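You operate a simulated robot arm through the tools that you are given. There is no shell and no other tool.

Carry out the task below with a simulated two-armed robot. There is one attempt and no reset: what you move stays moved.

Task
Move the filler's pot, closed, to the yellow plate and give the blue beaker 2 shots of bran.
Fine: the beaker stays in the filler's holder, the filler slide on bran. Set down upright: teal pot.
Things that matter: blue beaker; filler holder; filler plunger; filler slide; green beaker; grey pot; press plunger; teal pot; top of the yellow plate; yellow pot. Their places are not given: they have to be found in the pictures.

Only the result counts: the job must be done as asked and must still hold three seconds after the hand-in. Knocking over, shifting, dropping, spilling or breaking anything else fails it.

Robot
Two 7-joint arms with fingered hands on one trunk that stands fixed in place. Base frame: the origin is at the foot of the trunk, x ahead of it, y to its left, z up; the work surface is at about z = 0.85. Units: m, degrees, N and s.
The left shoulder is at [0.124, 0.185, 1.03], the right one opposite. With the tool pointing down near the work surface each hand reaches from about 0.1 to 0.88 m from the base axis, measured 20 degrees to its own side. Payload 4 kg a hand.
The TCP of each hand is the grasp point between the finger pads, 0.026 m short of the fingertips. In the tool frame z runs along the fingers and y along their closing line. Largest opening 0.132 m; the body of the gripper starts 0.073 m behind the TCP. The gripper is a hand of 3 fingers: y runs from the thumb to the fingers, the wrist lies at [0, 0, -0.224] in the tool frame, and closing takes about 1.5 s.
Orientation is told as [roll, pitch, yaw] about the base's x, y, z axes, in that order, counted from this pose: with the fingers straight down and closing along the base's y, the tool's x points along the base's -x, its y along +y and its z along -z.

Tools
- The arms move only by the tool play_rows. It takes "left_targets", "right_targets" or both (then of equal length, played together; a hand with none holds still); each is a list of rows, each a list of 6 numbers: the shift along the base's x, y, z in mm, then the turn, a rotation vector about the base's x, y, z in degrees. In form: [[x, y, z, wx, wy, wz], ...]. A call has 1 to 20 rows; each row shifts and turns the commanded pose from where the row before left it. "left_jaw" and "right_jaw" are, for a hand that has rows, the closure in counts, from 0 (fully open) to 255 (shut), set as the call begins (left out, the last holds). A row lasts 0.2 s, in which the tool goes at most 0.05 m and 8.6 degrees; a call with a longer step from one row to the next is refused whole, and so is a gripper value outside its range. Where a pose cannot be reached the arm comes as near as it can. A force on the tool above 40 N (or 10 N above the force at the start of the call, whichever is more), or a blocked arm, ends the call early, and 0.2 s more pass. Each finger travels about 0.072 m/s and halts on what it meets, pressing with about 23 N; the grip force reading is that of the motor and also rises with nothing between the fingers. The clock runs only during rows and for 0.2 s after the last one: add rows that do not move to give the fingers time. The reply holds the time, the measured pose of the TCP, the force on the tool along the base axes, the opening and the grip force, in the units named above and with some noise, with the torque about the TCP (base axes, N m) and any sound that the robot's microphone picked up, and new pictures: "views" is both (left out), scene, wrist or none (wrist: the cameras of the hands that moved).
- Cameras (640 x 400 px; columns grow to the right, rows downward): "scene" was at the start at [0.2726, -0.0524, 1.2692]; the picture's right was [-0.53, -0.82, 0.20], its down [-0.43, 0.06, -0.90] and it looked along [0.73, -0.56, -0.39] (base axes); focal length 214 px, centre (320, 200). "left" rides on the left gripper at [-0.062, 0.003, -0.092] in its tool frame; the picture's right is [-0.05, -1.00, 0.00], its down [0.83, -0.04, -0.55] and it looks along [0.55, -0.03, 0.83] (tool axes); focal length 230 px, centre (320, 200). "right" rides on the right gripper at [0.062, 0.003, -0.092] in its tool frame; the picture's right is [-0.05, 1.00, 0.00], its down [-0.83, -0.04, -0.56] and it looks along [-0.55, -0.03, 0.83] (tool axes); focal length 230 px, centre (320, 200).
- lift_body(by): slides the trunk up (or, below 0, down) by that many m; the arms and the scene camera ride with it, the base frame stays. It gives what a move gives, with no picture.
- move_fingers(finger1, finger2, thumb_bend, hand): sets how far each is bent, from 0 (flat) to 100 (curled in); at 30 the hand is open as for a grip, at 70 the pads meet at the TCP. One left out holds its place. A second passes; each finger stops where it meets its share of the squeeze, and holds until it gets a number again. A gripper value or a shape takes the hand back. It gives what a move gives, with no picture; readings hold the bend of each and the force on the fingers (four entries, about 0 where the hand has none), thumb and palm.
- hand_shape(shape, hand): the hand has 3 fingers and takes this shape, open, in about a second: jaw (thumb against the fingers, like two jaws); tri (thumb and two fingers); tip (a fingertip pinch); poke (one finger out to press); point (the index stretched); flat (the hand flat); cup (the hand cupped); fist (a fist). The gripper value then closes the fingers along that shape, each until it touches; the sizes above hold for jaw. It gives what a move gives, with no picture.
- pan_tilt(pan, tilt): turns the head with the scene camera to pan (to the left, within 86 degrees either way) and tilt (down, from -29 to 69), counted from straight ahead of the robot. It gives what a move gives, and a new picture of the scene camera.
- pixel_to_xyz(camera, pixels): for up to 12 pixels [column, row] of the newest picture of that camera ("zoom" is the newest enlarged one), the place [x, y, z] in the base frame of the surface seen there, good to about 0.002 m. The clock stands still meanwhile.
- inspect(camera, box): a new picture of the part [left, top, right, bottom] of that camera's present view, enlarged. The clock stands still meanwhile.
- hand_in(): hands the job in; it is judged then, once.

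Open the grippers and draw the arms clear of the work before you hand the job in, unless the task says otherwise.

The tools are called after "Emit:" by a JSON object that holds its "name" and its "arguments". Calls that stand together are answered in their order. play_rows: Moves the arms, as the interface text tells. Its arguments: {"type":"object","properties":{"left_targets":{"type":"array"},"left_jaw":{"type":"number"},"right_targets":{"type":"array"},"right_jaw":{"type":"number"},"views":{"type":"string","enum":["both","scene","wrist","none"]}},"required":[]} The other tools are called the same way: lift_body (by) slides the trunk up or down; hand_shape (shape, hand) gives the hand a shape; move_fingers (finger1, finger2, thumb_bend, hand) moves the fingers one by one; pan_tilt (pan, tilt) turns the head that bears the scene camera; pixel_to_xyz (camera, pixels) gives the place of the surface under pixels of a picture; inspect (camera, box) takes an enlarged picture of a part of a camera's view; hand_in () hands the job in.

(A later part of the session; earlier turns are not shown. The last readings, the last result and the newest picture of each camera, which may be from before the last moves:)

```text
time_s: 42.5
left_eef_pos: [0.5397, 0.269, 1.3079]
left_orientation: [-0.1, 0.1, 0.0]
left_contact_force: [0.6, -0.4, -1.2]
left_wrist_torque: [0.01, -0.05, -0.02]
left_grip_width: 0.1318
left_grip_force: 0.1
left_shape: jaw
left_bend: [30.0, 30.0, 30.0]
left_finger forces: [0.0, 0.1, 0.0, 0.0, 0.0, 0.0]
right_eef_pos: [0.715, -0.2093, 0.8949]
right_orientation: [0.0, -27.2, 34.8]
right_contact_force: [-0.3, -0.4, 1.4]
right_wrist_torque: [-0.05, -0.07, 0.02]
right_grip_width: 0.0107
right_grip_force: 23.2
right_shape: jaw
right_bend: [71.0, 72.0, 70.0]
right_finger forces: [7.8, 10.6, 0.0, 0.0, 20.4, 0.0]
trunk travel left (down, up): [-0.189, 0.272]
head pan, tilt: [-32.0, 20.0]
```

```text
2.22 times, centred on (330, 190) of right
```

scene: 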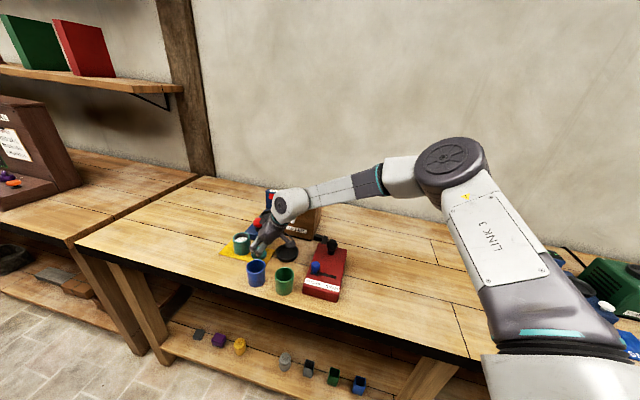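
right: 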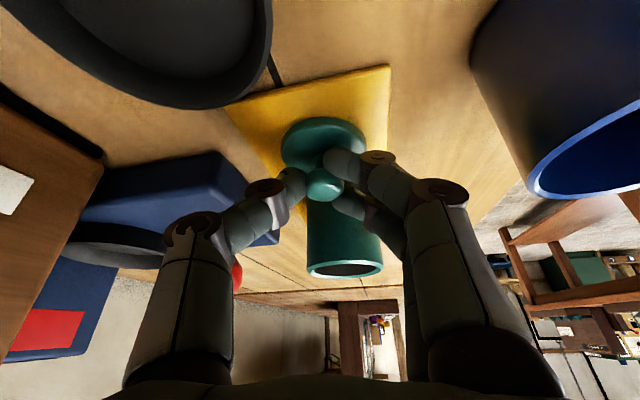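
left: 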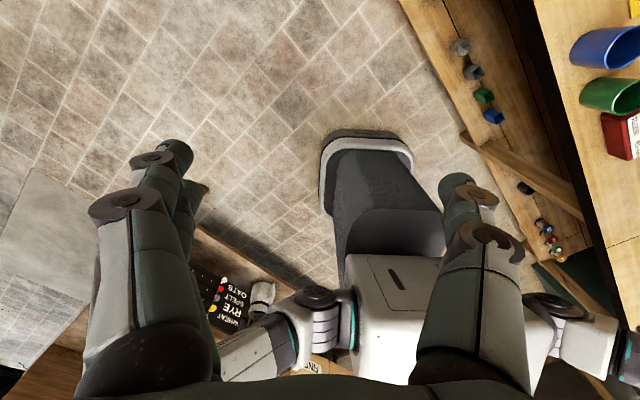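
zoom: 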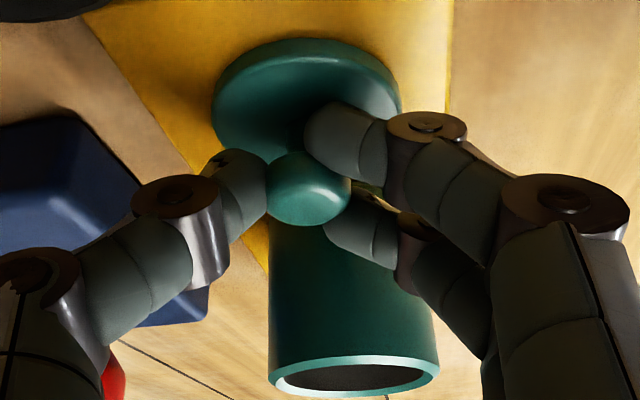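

Fingers hold the knob's neck (width 11 mm, 23 N). I lift slowly and check that the lid comes up level.

Emit:
{"name": "play_rows", "arguments": {"right_targets": [[0, 0, 4, 0, 0, 0], [0, 0, 8, 0, 0, 0], [0, 0, 12, 0, 0, 0], [0, 0, 15, 0, 0, 0], [0, 0, 15, 0, 0, 0], [0, 0, 15, 0, 0, 0], [0, 0, 0, 0, 0, 0]]}}

Emit:
{"name": "inspect", "arguments": {"camera": "right", "box": [220, 80, 440, 280]}}

Emit:
{"name": "inspect", "arguments": {"camera": "scene", "box": [215, 180, 325, 290]}}

```text
time_s: 44.1
left_eef_pos: [0.5411, 0.2691, 1.309]
left_orientation: [0.0, 0.1, 0.0]
left_contact_force: [0.4, 0.0, 0.2]
left_wrist_torque: [0.0, 0.0, 0.0]
left_grip_width: 0.1321
left_grip_force: 0.1
left_shape: jaw
left_bend: [30.0, 30.0, 30.0]
left_finger forces: [0.0, 0.0, 0.0, 0.0, 0.0, 0.0]
right_eef_pos: [0.7154, -0.21, 0.9628]
right_orientation: [-0.1, -27.0, 34.7]
right_contact_force: [-0.3, 0.6, -0.9]
right_wrist_torque: [0.01, -0.01, 0.0]
right_grip_width: 0.0104
right_grip_force: 22.6
right_shape: jaw
right_bend: [71.0, 72.0, 70.0]
right_finger forces: [8.8, 10.8, 0.0, 0.0, 19.8, 0.0]
trunk travel left (down, up): [-0.189, 0.272]
head pan, tilt: [-32.0, 20.0]
```

scene: 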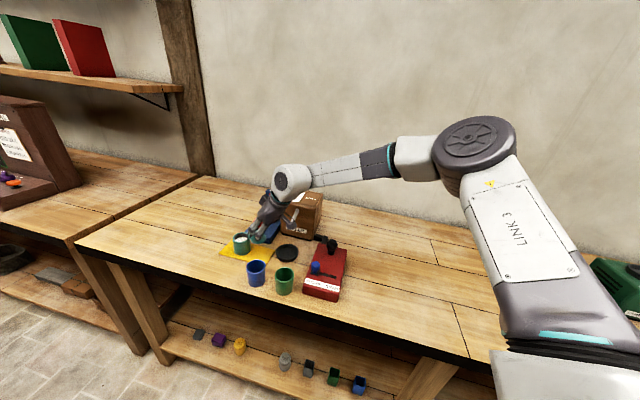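
right: 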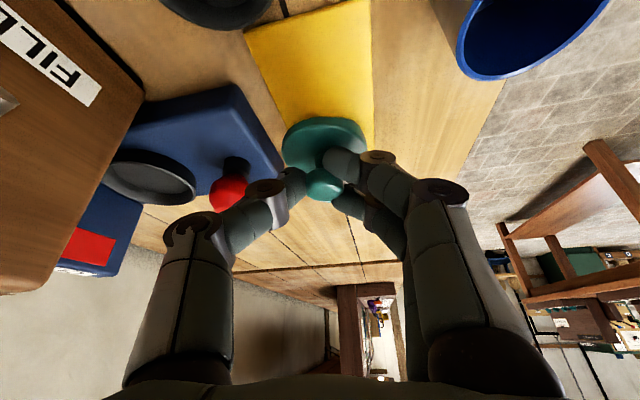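

```text
2.00 times, centred on (330, 180) of right
```

zoom: 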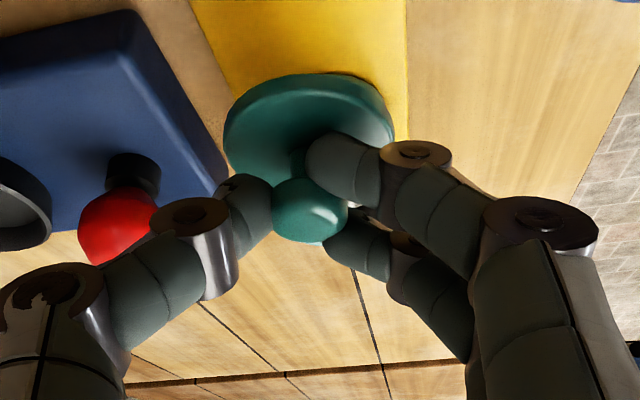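

```text
3.64 times, centred on (270, 235) of scene
```

zoom: 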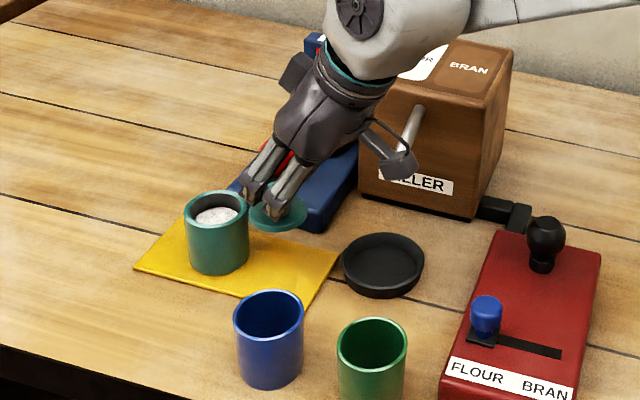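

The lid hangs from the fingers. I measure disc points for its height, level and centre, and the pot's rim for the target.

Emit:
{"name": "pixel_to_xyz", "arguments": {"camera": "right", "pixels": [[287, 146], [325, 122], [357, 136], [305, 130], [300, 165], [310, 185], [340, 185], [324, 192], [345, 123], [290, 158]]}}

Emit:
{"name": "pixel_to_xyz", "arguments": {"camera": "zoom", "pixels": [[190, 215], [247, 210], [217, 193], [219, 227], [252, 213], [275, 224], [303, 212], [300, 220], [255, 222], [189, 225]]}}

```text
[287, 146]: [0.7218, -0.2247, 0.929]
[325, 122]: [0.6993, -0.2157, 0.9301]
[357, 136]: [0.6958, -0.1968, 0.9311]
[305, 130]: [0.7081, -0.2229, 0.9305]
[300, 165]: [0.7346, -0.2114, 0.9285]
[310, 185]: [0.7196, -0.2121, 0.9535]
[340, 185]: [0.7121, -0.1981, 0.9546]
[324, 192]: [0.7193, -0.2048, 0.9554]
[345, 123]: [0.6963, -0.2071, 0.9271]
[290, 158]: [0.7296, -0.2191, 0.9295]
```

```text
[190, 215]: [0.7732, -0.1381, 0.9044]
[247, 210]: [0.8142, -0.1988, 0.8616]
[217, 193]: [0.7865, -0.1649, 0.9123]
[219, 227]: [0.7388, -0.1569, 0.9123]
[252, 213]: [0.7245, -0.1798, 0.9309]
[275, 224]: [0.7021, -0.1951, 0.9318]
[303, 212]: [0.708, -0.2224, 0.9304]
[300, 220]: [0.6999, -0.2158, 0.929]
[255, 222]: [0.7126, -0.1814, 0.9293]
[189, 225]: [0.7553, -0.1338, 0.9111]
```

The lid is level (disc z ≈0.9295) with centre about (0.7195,-0.203); the pot centre is (0.7625,-0.1605). I rise 12 mm and shift by (43,42.5) mm to come above the pot.

Emit:
{"name": "play_rows", "arguments": {"right_targets": [[0, 0, 12, 0, 0, 0], [10.75, 10.6, 0, 0, 0, 0], [10.75, 10.6, 0, 0, 0, 0], [10.75, 10.6, 0, 0, 0, 0], [10.75, 10.7, 0, 0, 0, 0], [0, 0, 0, 0, 0, 0]]}}

Emit:
{"name": "inspect", "arguments": {"camera": "right", "box": [220, 80, 440, 280]}}

Emit:
{"name": "inspect", "arguments": {"camera": "scene", "box": [200, 190, 300, 280]}}

```text
time_s: 45.5
left_eef_pos: [0.5406, 0.2688, 1.309]
left_orientation: [0.0, 0.0, 0.0]
left_contact_force: [0.8, 0.5, -0.1]
left_wrist_torque: [-0.01, 0.01, -0.01]
left_grip_width: 0.132
left_grip_force: 0.1
left_shape: jaw
left_bend: [30.0, 30.0, 30.0]
left_finger forces: [0.0, 0.1, 0.1, 0.0, 0.0, 0.0]
right_eef_pos: [0.7599, -0.1668, 0.975]
right_orientation: [-0.1, -27.3, 34.8]
right_contact_force: [0.7, -0.1, 0.0]
right_wrist_torque: [-0.02, 0.01, -0.04]
right_grip_width: 0.0105
right_grip_force: 22.5
right_shape: jaw
right_bend: [71.0, 72.0, 70.0]
right_finger forces: [9.5, 11.0, 0.0, 0.1, 19.7, 0.0]
trunk travel left (down, up): [-0.189, 0.272]
head pan, tilt: [-32.0, 20.0]
```

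scene: 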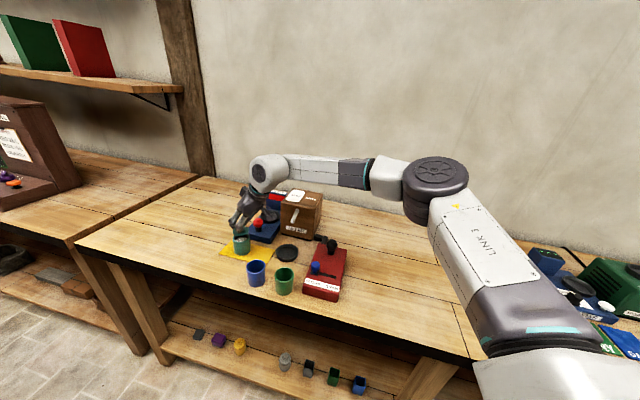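
right: 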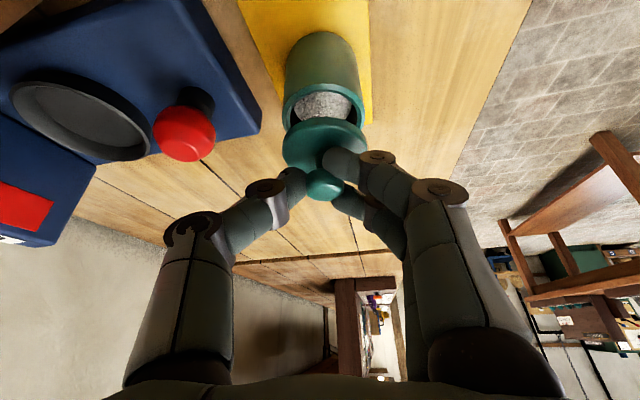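

```text
2.00 times, centred on (330, 180) of right
```

zoom: 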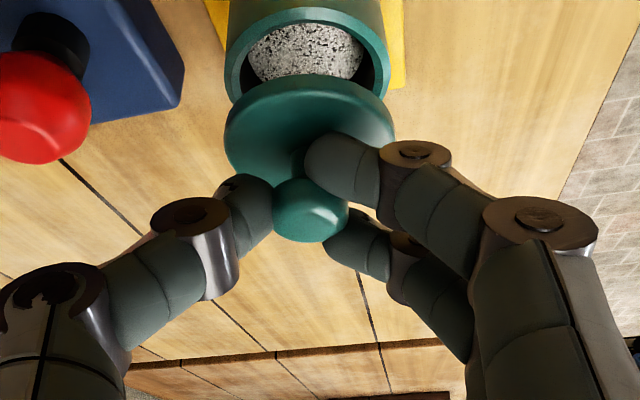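

```text
4.44 times, centred on (250, 235) of scene
```

zoom: 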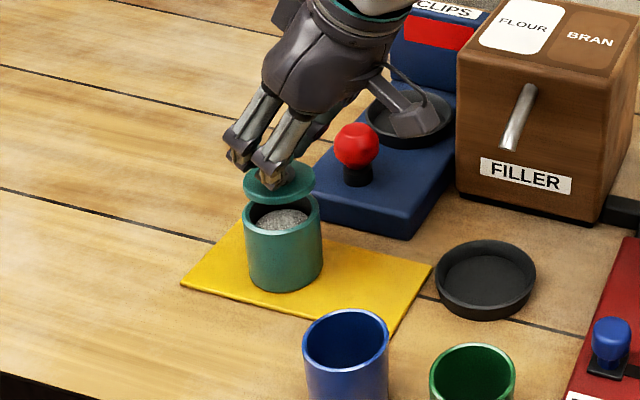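

The lid hovers over the pot. I measure its disc edge and the rim below it for the final alignment.

Emit:
{"name": "pixel_to_xyz", "arguments": {"camera": "zoom", "pixels": [[246, 185], [313, 180], [265, 205], [260, 172], [305, 195], [320, 205], [246, 213], [283, 228], [310, 170], [290, 203]]}}

Emit:
{"name": "pixel_to_xyz", "arguments": {"camera": "right", "pixels": [[286, 147], [325, 119], [362, 135], [305, 124], [298, 166], [286, 112], [364, 104], [320, 86], [350, 92], [296, 95], [345, 122], [366, 118]]}}

```text
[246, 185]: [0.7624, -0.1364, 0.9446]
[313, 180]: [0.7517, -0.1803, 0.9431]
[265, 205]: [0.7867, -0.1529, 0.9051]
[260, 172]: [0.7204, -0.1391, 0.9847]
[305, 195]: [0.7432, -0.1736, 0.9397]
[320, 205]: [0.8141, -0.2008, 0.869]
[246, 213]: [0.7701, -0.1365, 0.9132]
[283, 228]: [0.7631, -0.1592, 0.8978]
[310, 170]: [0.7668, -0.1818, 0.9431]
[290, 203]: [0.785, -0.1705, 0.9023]
```

```text
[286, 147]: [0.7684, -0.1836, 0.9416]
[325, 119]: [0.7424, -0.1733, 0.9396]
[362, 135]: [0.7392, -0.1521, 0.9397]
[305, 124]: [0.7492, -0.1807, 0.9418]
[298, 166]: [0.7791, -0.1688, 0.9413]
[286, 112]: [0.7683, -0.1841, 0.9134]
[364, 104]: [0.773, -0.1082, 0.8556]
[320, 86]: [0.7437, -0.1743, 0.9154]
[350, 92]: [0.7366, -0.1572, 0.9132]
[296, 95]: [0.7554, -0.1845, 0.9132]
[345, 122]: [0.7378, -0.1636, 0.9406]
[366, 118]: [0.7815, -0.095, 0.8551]
```

Lid and rim centres agree within about 1 mm at (0.7625,-0.1605). I lower 17 mm, then feel for contact in small steps.

Emit:
{"name": "play_rows", "arguments": {"right_targets": [[0, 0, -6, 0, 0, 0], [0, 0, -6, 0, 0, 0], [0, 0, -5, 0, 0, 0], [0, 0, -1.5, 0, 0, 0], [0, 0, -1.5, 0, 0, 0], [0, 0, 0, 0, 0, 0]]}}

Emit:
{"name": "inspect", "arguments": {"camera": "scene", "box": [210, 200, 290, 280]}}

Emit:
{"name": "inspect", "arguments": {"camera": "right", "box": [220, 80, 440, 280]}}

```text
time_s: 47.0
left_eef_pos: [0.5407, 0.2692, 1.3093]
left_orientation: [0.0, 0.0, -0.1]
left_contact_force: [-0.7, 0.6, 0.4]
left_wrist_torque: [-0.01, -0.01, 0.0]
left_grip_width: 0.132
left_grip_force: 0.1
left_shape: jaw
left_bend: [30.0, 30.0, 30.0]
left_finger forces: [0.1, 0.0, 0.0, 0.1, 0.1, 0.1]
right_eef_pos: [0.7592, -0.1665, 0.955]
right_orientation: [-0.1, -27.2, 34.8]
right_contact_force: [-0.1, 0.0, 0.3]
right_wrist_torque: [-0.02, 0.0, 0.02]
right_grip_width: 0.0103
right_grip_force: 23.0
right_shape: jaw
right_bend: [71.0, 72.0, 70.0]
right_finger forces: [9.6, 11.1, 0.0, 0.0, 19.6, 0.0]
trunk travel left (down, up): [-0.189, 0.272]
head pan, tilt: [-32.0, 20.0]
```

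scene: 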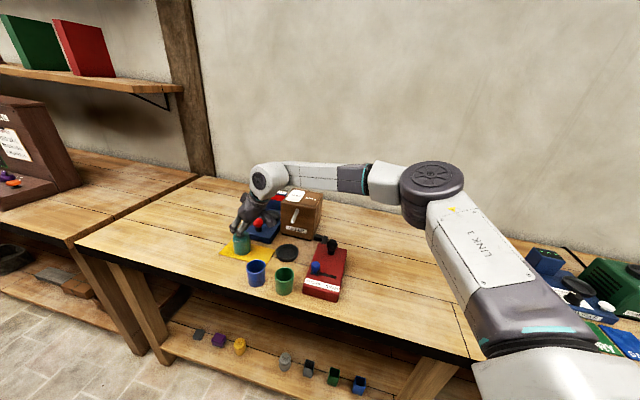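
right: 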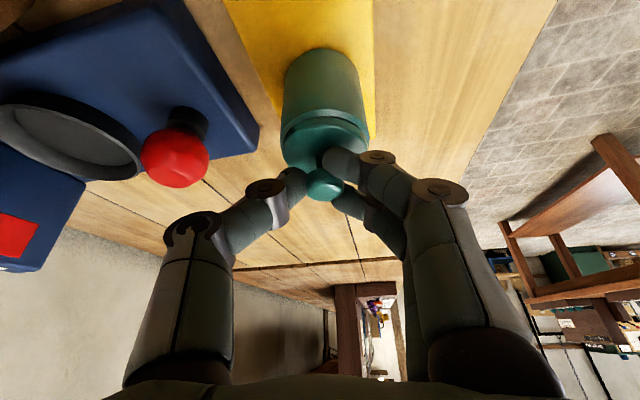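

```text
5.00 times, centred on (250, 240) of scene
```

zoom: 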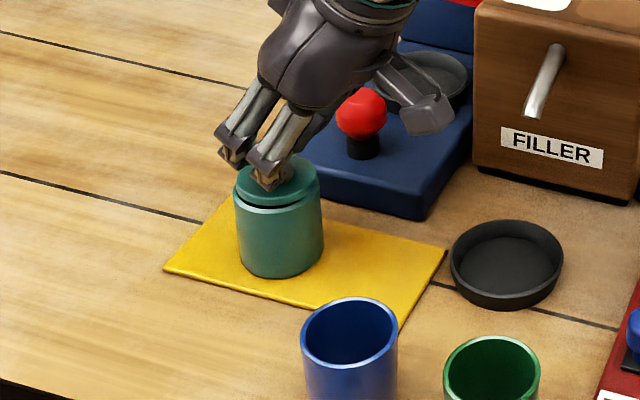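

```text
2.00 times, centred on (330, 180) of right
```

zoom: 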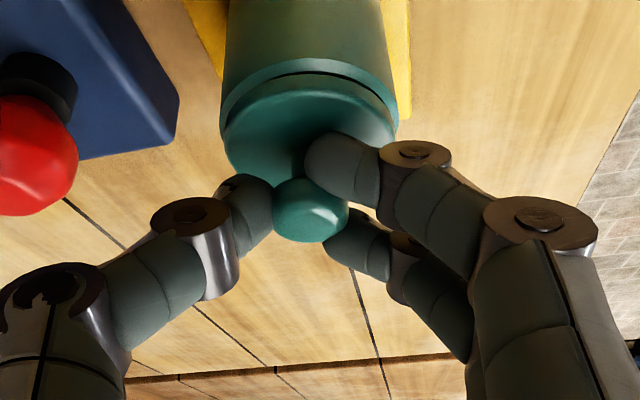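

Almost seated, a thin gap remains and no force yet. I go down in 1 mm steps.

Emit:
{"name": "play_rows", "arguments": {"right_targets": [[0, 0, -1, 0, 0, 0], [0, 0, -1, 0, 0, 0], [0, 0, 0, 0, 0, 0]], "views": "none"}}

Emit:
{"name": "inspect", "arguments": {"camera": "scene", "box": [225, 210, 275, 260]}}

```text
time_s: 47.8
left_eef_pos: [0.5412, 0.2695, 1.308]
left_orientation: [0.0, 0.1, -0.1]
left_contact_force: [-0.8, -0.4, 0.1]
left_wrist_torque: [0.0, 0.01, -0.01]
left_grip_width: 0.1321
left_grip_force: 0.1
left_shape: jaw
left_bend: [30.0, 30.0, 30.0]
left_finger forces: [0.0, 0.0, 0.0, 0.1, 0.1, 0.1]
right_eef_pos: [0.7589, -0.167, 0.9527]
right_orientation: [-0.1, -27.2, 34.8]
right_contact_force: [1.0, 0.7, -0.7]
right_wrist_torque: [-0.01, -0.04, -0.02]
right_grip_width: 0.0105
right_grip_force: 22.8
right_shape: jaw
right_bend: [71.0, 72.0, 70.0]
right_finger forces: [9.6, 11.1, 0.0, 0.0, 19.8, 0.0]
trunk travel left (down, up): [-0.189, 0.272]
head pan, tilt: [-32.0, 20.0]
```

```text
8.00 times, centred on (250, 235) of scene
```

zoom: 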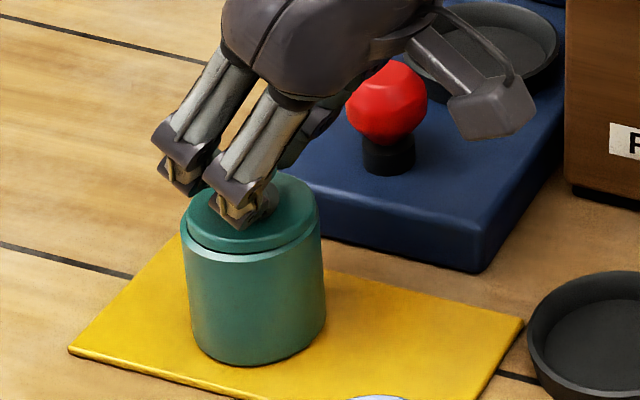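

The gap is nearly closed; two more 1 mm steps.

Emit:
{"name": "play_rows", "arguments": {"right_targets": [[0, 0, -1, 0, 0, 0], [0, 0, -1, 0, 0, 0], [0, 0, 0, 0, 0, 0]], "views": "none"}}

Emit:
{"name": "inspect", "arguments": {"camera": "scene", "box": [225, 210, 275, 260]}}

```text
time_s: 48.5
left_eef_pos: [0.5404, 0.2687, 1.3086]
left_orientation: [0.0, -0.1, 0.1]
left_contact_force: [0.6, 0.1, -0.5]
left_wrist_torque: [0.02, -0.01, -0.01]
left_grip_width: 0.1319
left_grip_force: 0.1
left_shape: jaw
left_bend: [30.0, 30.0, 30.0]
left_finger forces: [0.1, 0.0, 0.0, 0.0, 0.1, 0.0]
right_eef_pos: [0.757, -0.1658, 0.9526]
right_orientation: [-0.1, -27.3, 34.8]
right_contact_force: [0.7, 2.1, 3.8]
right_wrist_torque: [-0.01, -0.11, 0.02]
right_grip_width: 0.0105
right_grip_force: 23.3
right_shape: jaw
right_bend: [71.0, 72.0, 70.0]
right_finger forces: [10.5, 13.8, 0.0, 0.0, 22.0, 0.0]
trunk travel left (down, up): [-0.189, 0.272]
head pan, tilt: [-32.0, 20.0]
heard: snap
```

```text
8.00 times, centred on (250, 235) of scene
```

zoom: 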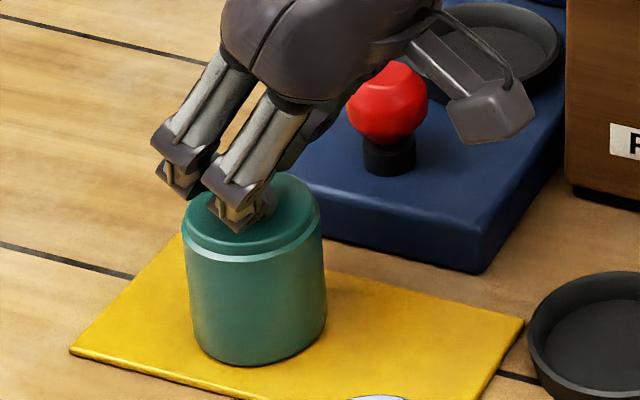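

A snap: the lid is latched and seated, with 3.8 N contact. I open the fingers and rise straight up.

Emit:
{"name": "play_rows", "arguments": {"right_targets": [[0, 0, 0, 0, 0, 0], [0, 0, 0, 0, 0, 0], [0, 0, 0, 0, 0, 0], [0, 0, 0, 0, 0, 0]], "right_jaw": 150, "views": "wrist"}}

Emit:
{"name": "play_rows", "arguments": {"right_targets": [[0, 0, 6, 0, 0, 0], [0, 0, 12, 0, 0, 0], [0, 0, 15, 0, 0, 0], [0, 0, 15, 0, 0, 0], [0, 0, 15, 0, 0, 0], [0, 0, 0, 0, 0, 0]]}}

Emit:
{"name": "inspect", "arguments": {"camera": "scene", "box": [210, 190, 310, 280]}}

```text
time_s: 49.5
left_eef_pos: [0.5412, 0.2688, 1.3087]
left_orientation: [0.0, 0.0, 0.0]
left_contact_force: [0.4, 0.4, 1.1]
left_wrist_torque: [-0.03, -0.02, -0.02]
left_grip_width: 0.1319
left_grip_force: 0.0
left_shape: jaw
left_bend: [30.0, 30.0, 30.0]
left_finger forces: [0.1, 0.0, 0.1, 0.0, 0.0, 0.1]
right_eef_pos: [0.7587, -0.1678, 0.9506]
right_orientation: [-0.2, -27.2, 34.9]
right_contact_force: [-0.3, 0.2, -0.2]
right_wrist_torque: [0.0, 0.02, -0.04]
right_grip_width: 0.0541
right_grip_force: 0.1
right_shape: jaw
right_bend: [73.0, 73.0, 70.0]
right_finger forces: [0.1, 0.1, 0.0, 0.1, 0.0, 0.1]
trunk travel left (down, up): [-0.189, 0.272]
head pan, tilt: [-32.0, 20.0]
```

right: 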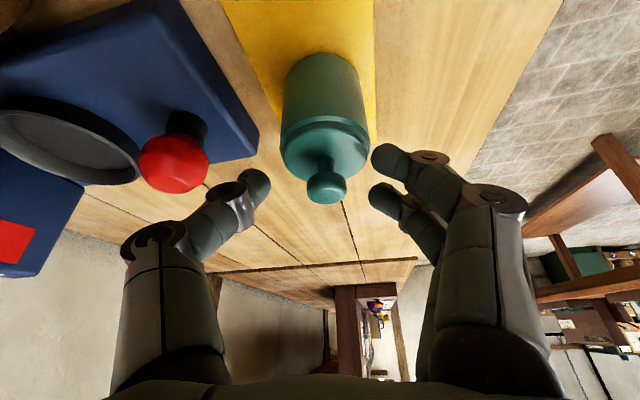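

```text
time_s: 51.0
left_eef_pos: [0.5404, 0.2688, 1.3088]
left_orientation: [0.0, 0.0, 0.1]
left_contact_force: [-0.5, -0.4, 0.3]
left_wrist_torque: [0.01, 0.01, -0.02]
left_grip_width: 0.1319
left_grip_force: 0.0
left_shape: jaw
left_bend: [30.0, 30.0, 30.0]
left_finger forces: [0.0, 0.0, 0.0, 0.1, 0.0, 0.1]
right_eef_pos: [0.7601, -0.1669, 1.0141]
right_orientation: [-0.1, -27.0, 34.8]
right_contact_force: [-0.4, -0.1, 0.4]
right_wrist_torque: [0.02, -0.01, -0.02]
right_grip_width: 0.0539
right_grip_force: 0.0
right_shape: jaw
right_bend: [73.0, 73.0, 70.0]
right_finger forces: [0.1, 0.1, 0.1, 0.0, 0.1, 0.0]
trunk travel left (down, up): [-0.189, 0.272]
head pan, tilt: [-32.0, 20.0]
```

scene: 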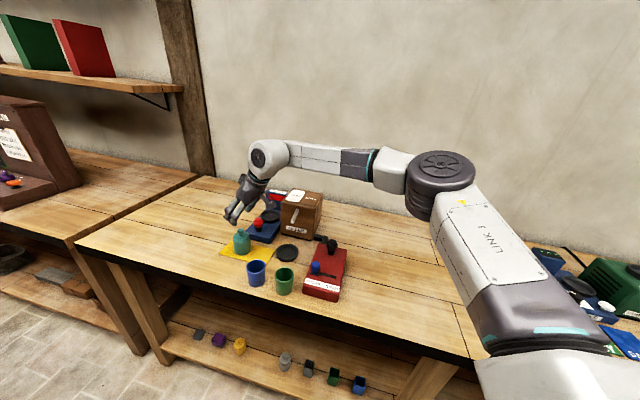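
right: 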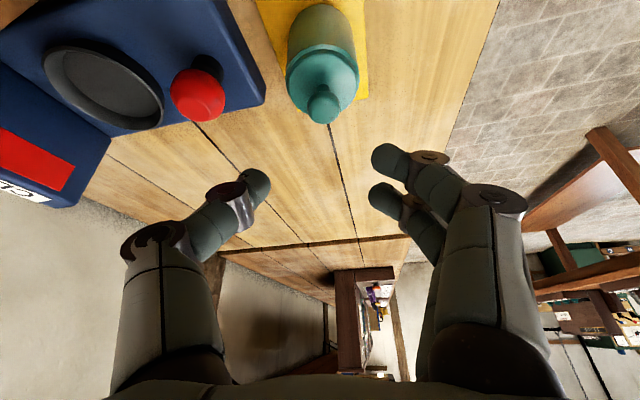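

```text
4.44 times, centred on (260, 235) of scene
```

zoom: 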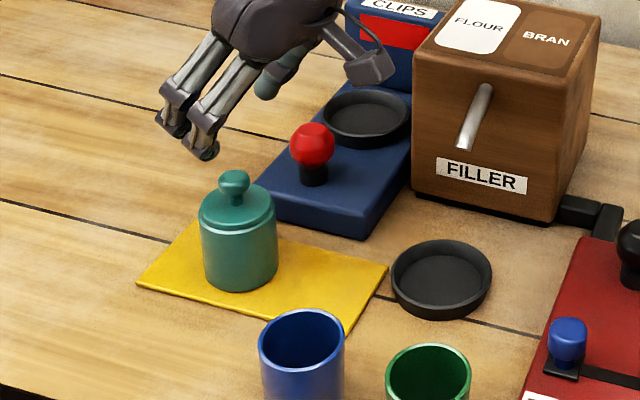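

The pot stands closed and upright on the yellow plate. Next the slide: I bring the hand upright over the blue slide knob near (0.545,-0.312), yawed so the fingers close across the slot.

Emit:
{"name": "play_rows", "arguments": {"right_targets": [[-10, -5, 10, 0, 0, 0], [-25, -15, 5, 0, 0, 0], [-25, -17, 0, -3.87, 5.53, 0], [-25, -17, 0, -3.87, 5.53, 0], [-25, -17, 0, -3.87, 5.53, 0], [-25, -17, 0, -3.87, 5.53, 0], [-25, -19, 0, 0, 0, 6], [-25, -19, 0, 0, 0, 6], [-30, -19, 0, 0, 0, 0], [0, 0, 0, 0, 0, 0]]}}

Emit:
{"name": "inspect", "arguments": {"camera": "scene", "box": [230, 170, 390, 310]}}

```text
time_s: 53.1
left_eef_pos: [0.542, 0.2688, 1.3069]
left_orientation: [0.0, 0.1, 0.1]
left_contact_force: [0.7, -0.3, -0.2]
left_wrist_torque: [0.02, 0.0, 0.03]
left_grip_width: 0.1319
left_grip_force: 0.0
left_shape: jaw
left_bend: [30.0, 30.0, 30.0]
left_finger forces: [0.0, 0.0, 0.0, 0.1, 0.0, 0.1]
right_eef_pos: [0.5427, -0.3114, 1.0258]
right_orientation: [-0.1, -0.2, 46.9]
right_contact_force: [-0.9, -0.3, 0.1]
right_wrist_torque: [-0.02, 0.03, 0.0]
right_grip_width: 0.0539
right_grip_force: 0.0
right_shape: jaw
right_bend: [73.0, 73.0, 70.0]
right_finger forces: [0.0, 0.0, 0.0, 0.1, 0.0, 0.0]
trunk travel left (down, up): [-0.189, 0.272]
head pan, tilt: [-32.0, 20.0]
```

scene: 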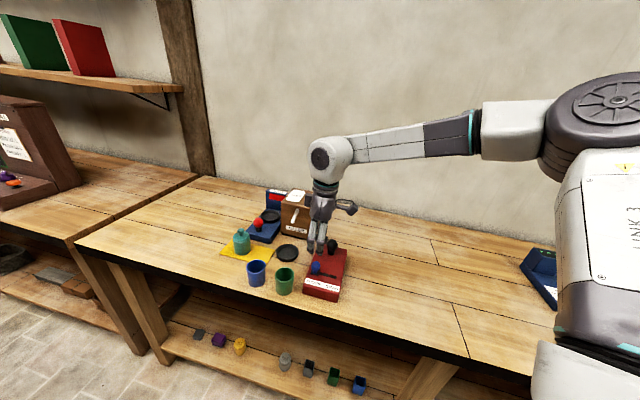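
right: 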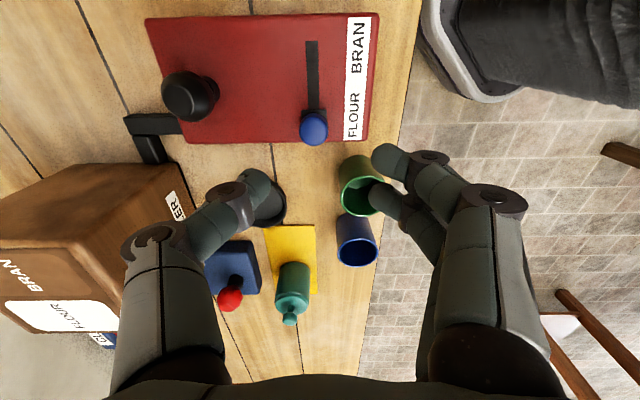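

```text
2.86 times, centred on (310, 240) of scene
```

zoom: 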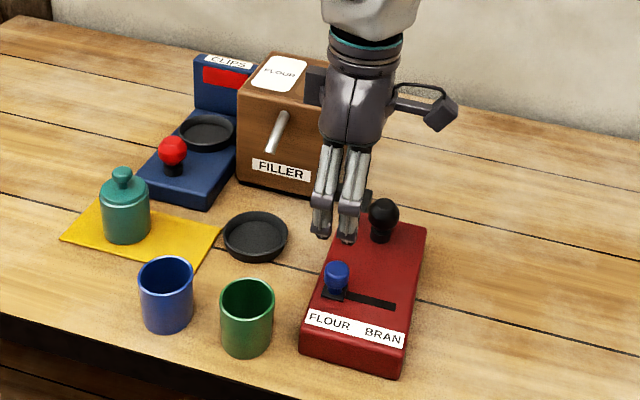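

Now I take precise positions of the slide knob, slot ends and plunger from the wrist picture.

Emit:
{"name": "pixel_to_xyz", "arguments": {"camera": "right", "pixels": [[314, 126], [302, 128], [326, 128], [314, 140], [311, 42], [313, 100], [306, 108], [191, 97], [185, 85], [355, 122], [357, 40], [345, 80]]}}

Emit:
{"name": "inspect", "arguments": {"camera": "right", "box": [140, 10, 400, 160]}}

```text
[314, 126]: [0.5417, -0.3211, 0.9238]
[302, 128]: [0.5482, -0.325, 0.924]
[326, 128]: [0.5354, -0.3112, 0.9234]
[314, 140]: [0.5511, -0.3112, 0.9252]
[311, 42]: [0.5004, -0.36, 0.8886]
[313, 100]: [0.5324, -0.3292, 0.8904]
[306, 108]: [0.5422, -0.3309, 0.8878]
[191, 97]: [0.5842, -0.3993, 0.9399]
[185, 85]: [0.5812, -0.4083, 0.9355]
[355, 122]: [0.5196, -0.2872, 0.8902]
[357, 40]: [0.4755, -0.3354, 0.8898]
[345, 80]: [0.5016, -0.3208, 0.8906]
```

```text
2.46 times, centred on (270, 85) of right
```

zoom: 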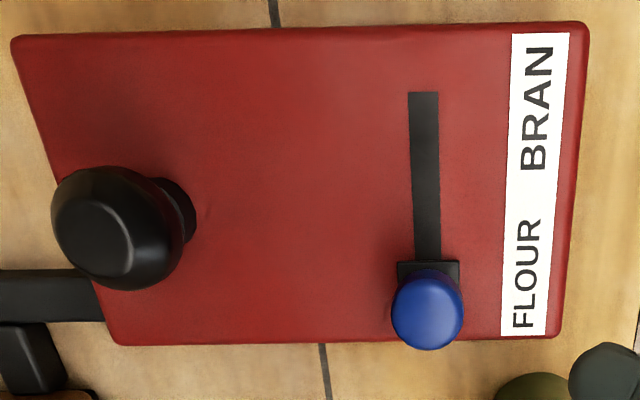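

Knob centre (0.5435,-0.3165), top z 0.924; slot end (0.500,-0.360). I centre on it and descend to z 0.922.

Emit:
{"name": "play_rows", "arguments": {"right_targets": [[1, -5, -20, 0, 0, 0], [0, 0, -20, 0, 0, 0], [0, 0, -20, 0, 0, 0], [0, 0, -20, 0, 0, 0], [0, 0, -14, 0, 0, 0], [0, 0, -9, 0, 0, 0], [0, 0, 0, 0, 0, 0]]}}

Emit:
{"name": "inspect", "arguments": {"camera": "right", "box": [220, 100, 440, 280]}}

```text
time_s: 54.8
left_eef_pos: [0.5408, 0.2687, 1.3091]
left_orientation: [0.1, 0.0, 0.0]
left_contact_force: [0.1, 0.0, 0.0]
left_wrist_torque: [0.0, 0.05, 0.02]
left_grip_width: 0.1319
left_grip_force: 0.2
left_shape: jaw
left_bend: [30.0, 30.0, 30.0]
left_finger forces: [0.1, 0.0, 0.0, 0.0, 0.0, 0.0]
right_eef_pos: [0.5436, -0.3179, 0.926]
right_orientation: [-0.2, -0.2, 46.8]
right_contact_force: [0.0, -0.2, 0.7]
right_wrist_torque: [-0.01, 0.0, 0.03]
right_grip_width: 0.054
right_grip_force: 0.0
right_shape: jaw
right_bend: [73.0, 73.0, 70.0]
right_finger forces: [0.0, 0.0, 0.1, 0.1, 0.0, 0.0]
trunk travel left (down, up): [-0.189, 0.272]
head pan, tilt: [-32.0, 20.0]
```

scene: 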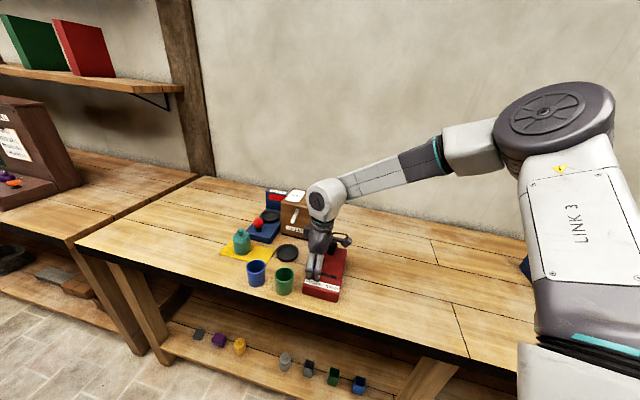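
right: 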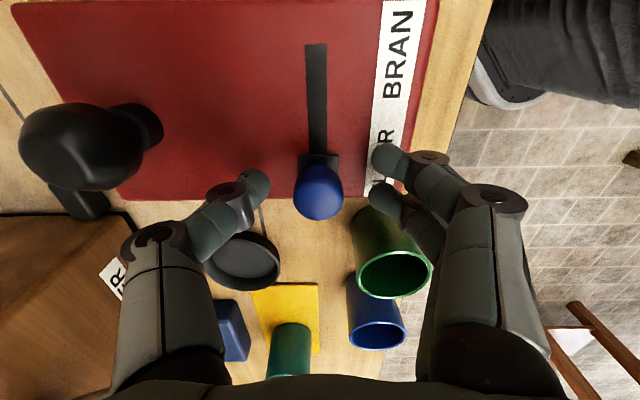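

```text
2.22 times, centred on (330, 190) of right
```

zoom: 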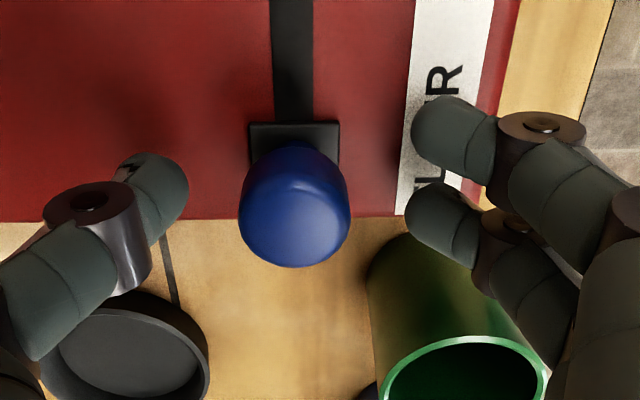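

The knob is centred. I lower 4 mm more and close on it.

Emit:
{"name": "play_rows", "arguments": {"right_targets": [[0, 0, -4, 0, 0, 0], [0, 0, 0, 0, 0, 0]], "views": "none"}}

Emit:
{"name": "play_rows", "arguments": {"right_targets": [[0, 0, 0, 0, 0, 0], [0, 0, 0, 0, 0, 0], [0, 0, 0, 0, 0, 0], [0, 0, 0, 0, 0, 0]], "right_jaw": 255}}

```text
time_s: 55.4
left_eef_pos: [0.5409, 0.2681, 1.3086]
left_orientation: [0.0, 0.0, 0.1]
left_contact_force: [-0.2, -0.1, 0.4]
left_wrist_torque: [-0.03, 0.01, 0.02]
left_grip_width: 0.1317
left_grip_force: 0.1
left_shape: jaw
left_bend: [30.0, 30.0, 30.0]
left_finger forces: [0.0, 0.0, 0.0, 0.0, 0.1, 0.0]
right_eef_pos: [0.5434, -0.3188, 0.9213]
right_orientation: [-0.3, -0.2, 46.9]
right_contact_force: [-0.2, -0.2, -0.3]
right_wrist_torque: [-0.03, 0.01, 0.01]
right_grip_width: 0.054
right_grip_force: 0.1
right_shape: jaw
right_bend: [73.0, 73.0, 70.0]
right_finger forces: [0.0, 0.0, 0.0, 0.1, 0.1, 0.1]
trunk travel left (down, up): [-0.189, 0.272]
head pan, tilt: [-32.0, 20.0]
```

```text
time_s: 56.4
left_eef_pos: [0.5414, 0.2675, 1.3087]
left_orientation: [0.0, 0.0, 0.0]
left_contact_force: [0.4, 0.0, -0.2]
left_wrist_torque: [-0.02, -0.03, 0.0]
left_grip_width: 0.1321
left_grip_force: 0.1
left_shape: jaw
left_bend: [30.0, 30.0, 30.0]
left_finger forces: [0.0, 0.0, 0.0, 0.0, 0.1, 0.0]
right_eef_pos: [0.5444, -0.3186, 0.9194]
right_orientation: [-0.2, 0.0, 46.7]
right_contact_force: [1.7, -2.4, -9.9]
right_wrist_torque: [0.05, -0.01, -0.08]
right_grip_width: 0.0078
right_grip_force: 22.7
right_shape: jaw
right_bend: [69.0, 71.0, 71.0]
right_finger forces: [10.7, 13.2, 0.1, 0.0, 20.0, 0.1]
trunk travel left (down, up): [-0.189, 0.272]
head pan, tilt: [-32.0, 20.0]
```

scene: 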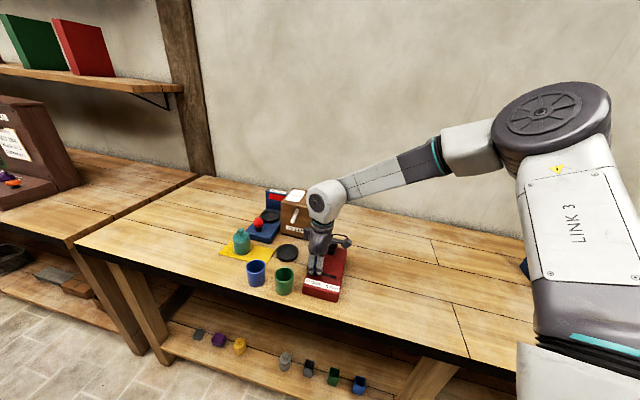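
right: 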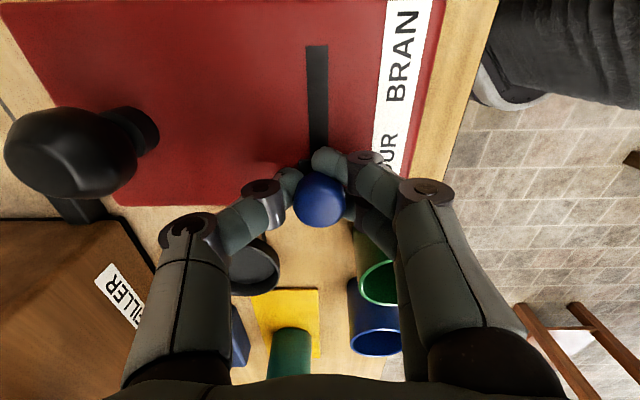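

The knob is held (stem under the cap), with some upward strain. I relax 1.5 mm down and pull along the slot toward BRAN.

Emit:
{"name": "play_rows", "arguments": {"right_targets": [[0, 0, -1.5, 0, 0, 0], [-3, -3, 0, 0, 0, 0], [-4.5, -4.5, 0, 0, 0, 0], [-4.5, -4.5, 0, 0, 0, 0], [-4.5, -4.5, 0, 0, 0, 0], [0, 0, 0, 0, 0, 0]]}}

```text
time_s: 57.8
left_eef_pos: [0.542, 0.2683, 1.3076]
left_orientation: [0.0, 0.0, 0.0]
left_contact_force: [-1.0, -0.5, 0.4]
left_wrist_torque: [0.0, -0.01, 0.02]
left_grip_width: 0.1319
left_grip_force: 0.0
left_shape: jaw
left_bend: [30.0, 30.0, 30.0]
left_finger forces: [0.0, 0.0, 0.0, 0.0, 0.1, 0.0]
right_eef_pos: [0.5281, -0.3352, 0.9195]
right_orientation: [-0.1, -0.2, 46.8]
right_contact_force: [-0.9, 1.3, -14.0]
right_wrist_torque: [0.22, -0.02, -0.03]
right_grip_width: 0.0071
right_grip_force: 22.8
right_shape: jaw
right_bend: [69.0, 70.0, 71.0]
right_finger forces: [12.7, 15.2, 0.0, 0.0, 20.0, 0.0]
trunk travel left (down, up): [-0.189, 0.272]
head pan, tilt: [-32.0, 20.0]
```

scene: 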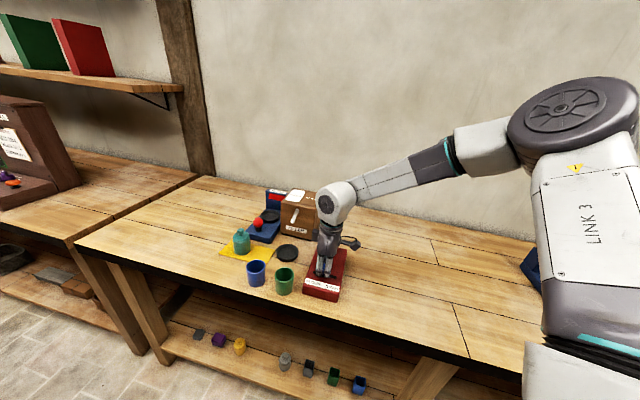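
right: 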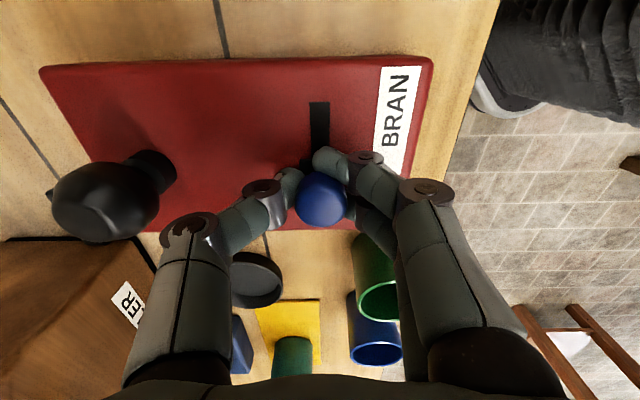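

The knob follows (visible slot shortened). I ease another 1.5 mm down and continue to the end.

Emit:
{"name": "play_rows", "arguments": {"right_targets": [[0, 0, -1.5, 0, 0, 0], [-4.5, -4.5, 0, 0, 0, 0], [-4.5, -4.5, 0, 0, 0, 0], [-4, -4, 0, 0, 0, 0], [-3, -3, 0, 0, 0, 0], [-2, -2, 0, 0, 0, 0], [0, 0, 0, 0, 0, 0]]}}

```text
time_s: 59.4
left_eef_pos: [0.5412, 0.2697, 1.3094]
left_orientation: [0.1, 0.0, 0.0]
left_contact_force: [0.3, 0.3, 0.6]
left_wrist_torque: [0.03, 0.0, -0.01]
left_grip_width: 0.1321
left_grip_force: 0.0
left_shape: jaw
left_bend: [30.0, 30.0, 30.0]
left_finger forces: [0.1, 0.0, 0.0, 0.0, 0.0, 0.0]
right_eef_pos: [0.511, -0.3514, 0.919]
right_orientation: [-0.2, -0.2, 46.8]
right_contact_force: [2.8, -0.2, 0.0]
right_wrist_torque: [0.2, 0.04, -0.05]
right_grip_width: 0.0071
right_grip_force: 22.8
right_shape: jaw
right_bend: [69.0, 71.0, 71.0]
right_finger forces: [10.0, 14.4, 0.0, 0.0, 20.4, 0.0]
trunk travel left (down, up): [-0.189, 0.272]
head pan, tilt: [-32.0, 20.0]
```

scene: 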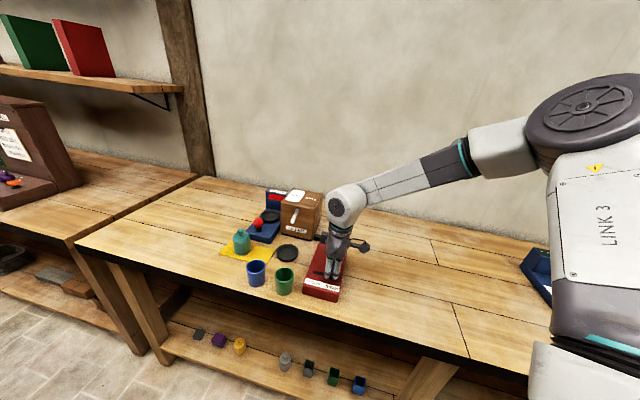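
right: 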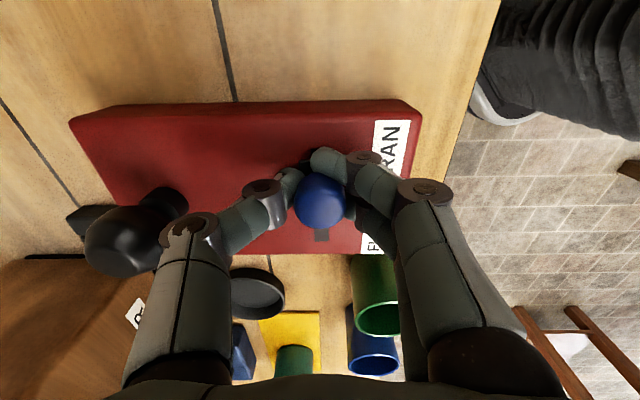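

Travel so far 47 mm, force just 3 N. I push 3 mm more to make sure it reaches its stop.

Emit:
{"name": "play_rows", "arguments": {"right_targets": [[-1.5, -1.5, 0, 0, 0, 0], [-1.5, -1.5, 0, 0, 0, 0], [0, 0, 0, 0, 0, 0]], "views": "wrist"}}

```text
time_s: 60.1
left_eef_pos: [0.5423, 0.2693, 1.3079]
left_orientation: [-0.1, 0.1, 0.0]
left_contact_force: [-0.2, 0.6, -0.2]
left_wrist_torque: [0.01, 0.01, 0.03]
left_grip_width: 0.132
left_grip_force: 0.0
left_shape: jaw
left_bend: [30.0, 30.0, 30.0]
left_finger forces: [0.0, 0.1, 0.1, 0.0, 0.0, 0.0]
right_eef_pos: [0.5058, -0.3549, 0.9188]
right_orientation: [-0.2, -0.2, 46.8]
right_contact_force: [4.0, -3.2, 2.0]
right_wrist_torque: [0.17, -0.01, -0.03]
right_grip_width: 0.0072
right_grip_force: 23.0
right_shape: jaw
right_bend: [69.0, 71.0, 72.0]
right_finger forces: [9.8, 13.8, 0.0, 0.1, 21.2, 0.1]
trunk travel left (down, up): [-0.189, 0.272]
head pan, tilt: [-32.0, 20.0]
```

right: 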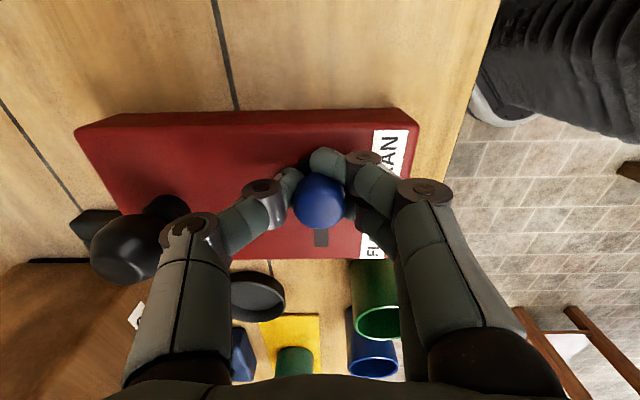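

I open the fingers and rise to look at the result.

Emit:
{"name": "play_rows", "arguments": {"right_targets": [[0, 0, 0, 0, 0, 0], [0, 0, 0, 0, 0, 0], [0, 0, 0, 0, 0, 0], [0, 0, 0, 0, 0, 0]], "right_jaw": 150, "views": "none"}}

Emit:
{"name": "play_rows", "arguments": {"right_targets": [[0, 0, 8, 0, 0, 0], [0, 0, 20, 0, 0, 0], [0, 0, 25, 0, 0, 0], [0, 0, 30, 0, 0, 0], [0, 10, 30, 0, 0, 0], [0, 20, 20, 0, 0, 0], [0, 0, 0, 0, 0, 0]]}}

Emit:
{"name": "inspect", "arguments": {"camera": "scene", "box": [230, 190, 370, 310]}}

```text
time_s: 61.1
left_eef_pos: [0.5401, 0.269, 1.308]
left_orientation: [0.1, -0.1, -0.1]
left_contact_force: [0.3, -0.3, 0.4]
left_wrist_torque: [0.0, 0.02, 0.0]
left_grip_width: 0.1318
left_grip_force: 0.2
left_shape: jaw
left_bend: [30.0, 30.0, 30.0]
left_finger forces: [0.1, 0.0, 0.1, 0.1, 0.0, 0.1]
right_eef_pos: [0.506, -0.355, 0.9202]
right_orientation: [-0.1, -0.1, 46.7]
right_contact_force: [0.7, 0.3, -0.3]
right_wrist_torque: [0.01, 0.0, -0.01]
right_grip_width: 0.0542
right_grip_force: 0.1
right_shape: jaw
right_bend: [73.0, 73.0, 70.0]
right_finger forces: [0.1, 0.0, 0.1, 0.0, 0.0, 0.0]
trunk travel left (down, up): [-0.189, 0.272]
head pan, tilt: [-32.0, 20.0]
```

```text
time_s: 62.8
left_eef_pos: [0.5402, 0.268, 1.3089]
left_orientation: [0.0, 0.0, 0.0]
left_contact_force: [0.4, -0.5, 0.3]
left_wrist_torque: [0.02, 0.03, 0.02]
left_grip_width: 0.1319
left_grip_force: 0.0
left_shape: jaw
left_bend: [30.0, 30.0, 30.0]
left_finger forces: [0.0, 0.1, 0.1, 0.0, 0.0, 0.0]
right_eef_pos: [0.505, -0.3258, 1.0514]
right_orientation: [-0.2, -0.2, 46.8]
right_contact_force: [0.0, 0.2, -0.9]
right_wrist_torque: [0.02, 0.0, 0.01]
right_grip_width: 0.0538
right_grip_force: 0.1
right_shape: jaw
right_bend: [73.0, 73.0, 70.0]
right_finger forces: [0.0, 0.0, 0.1, 0.0, 0.0, 0.0]
trunk travel left (down, up): [-0.189, 0.272]
head pan, tilt: [-32.0, 20.0]
```

scene: 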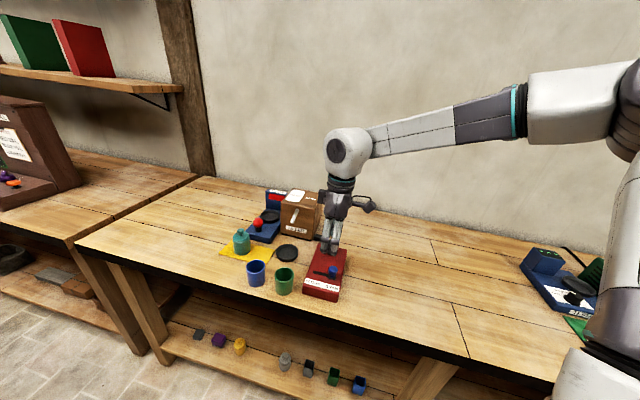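
right: 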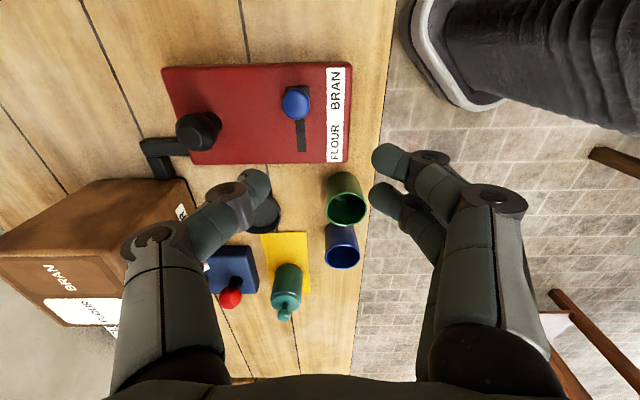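

```text
3.33 times, centred on (300, 250) of scene
```

zoom: 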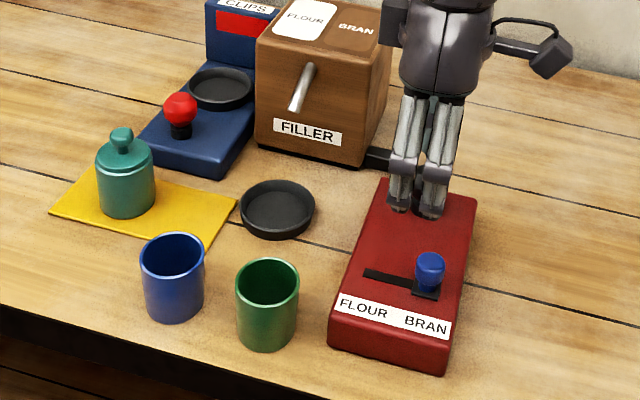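

The slide now stands on BRAN. Next the blue beaker: I turn the hand to yaw 0 with a 30° forward tilt (which keeps it clear of the spout later) and go to the pre-grasp point behind the beaker.

Emit:
{"name": "play_rows", "arguments": {"right_targets": [[0, 12, 0, 0, 0, -7.8], [4, 15, 0, 0, 0, -7.8], [6, 15, 0, 0, 0, -7.8], [6, 15, 0, 0, 0, -7.8], [6, 15, 0, 0, 0, -7.8], [6, 15, 0, 0, 0, -7.8], [7, 19, 0, 0, -7.5, 0], [7, 19, 0, 0, -7.5, 0], [7, 19, 0, 0, -7.5, 0], [7, 19, 0, 0, -7.5, 0], [0, 0, 0, 0, 0, 0]], "right_jaw": 80}}

Emit:
{"name": "inspect", "arguments": {"camera": "scene", "box": [210, 190, 370, 310]}}

```text
time_s: 65.2
left_eef_pos: [0.5415, 0.268, 1.309]
left_orientation: [0.0, 0.0, -0.1]
left_contact_force: [0.4, 0.8, -0.4]
left_wrist_torque: [0.03, -0.03, 0.0]
left_grip_width: 0.1318
left_grip_force: 0.0
left_shape: jaw
left_bend: [30.0, 30.0, 30.0]
left_finger forces: [0.1, 0.1, 0.0, 0.1, 0.0, 0.0]
right_eef_pos: [0.5642, -0.1634, 1.0522]
right_orientation: [-0.2, -30.3, 0.0]
right_contact_force: [0.4, 0.0, 0.2]
right_wrist_torque: [0.0, 0.02, -0.02]
right_grip_width: 0.0901
right_grip_force: 0.0
right_shape: jaw
right_bend: [69.0, 69.0, 65.0]
right_finger forces: [0.0, 0.0, 0.0, 0.0, 0.0, 0.0]
trunk travel left (down, up): [-0.189, 0.272]
head pan, tilt: [-32.0, 20.0]
```

scene: 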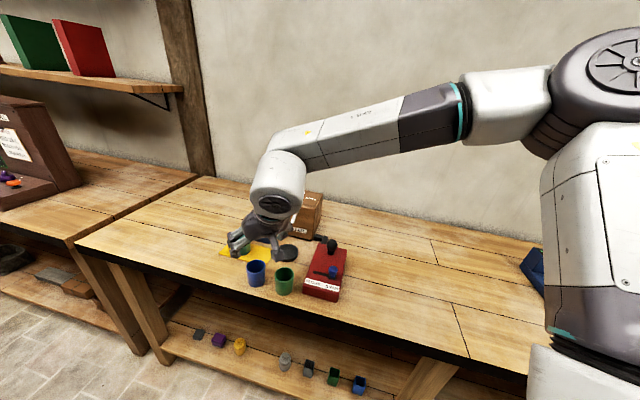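
right: 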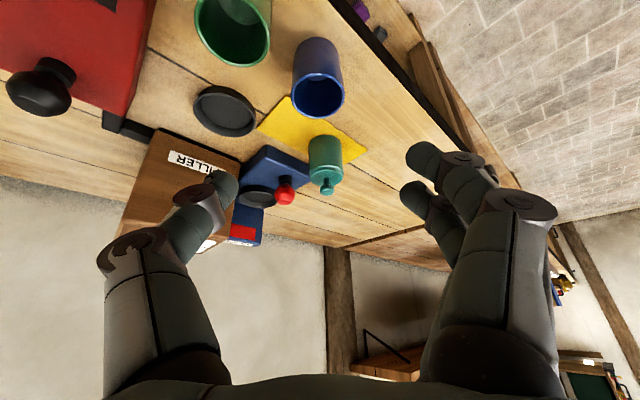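

```text
3.33 times, centred on (290, 250) of scene
```

zoom: 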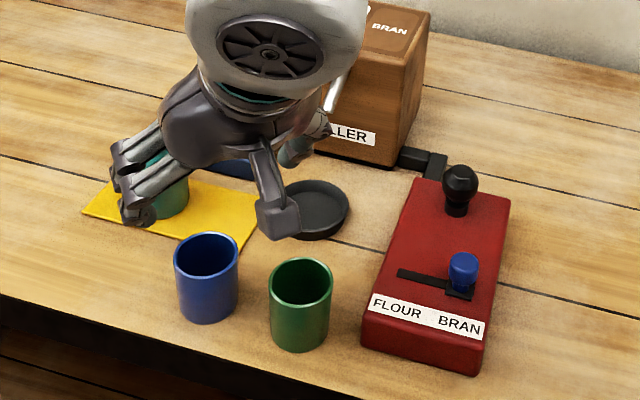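

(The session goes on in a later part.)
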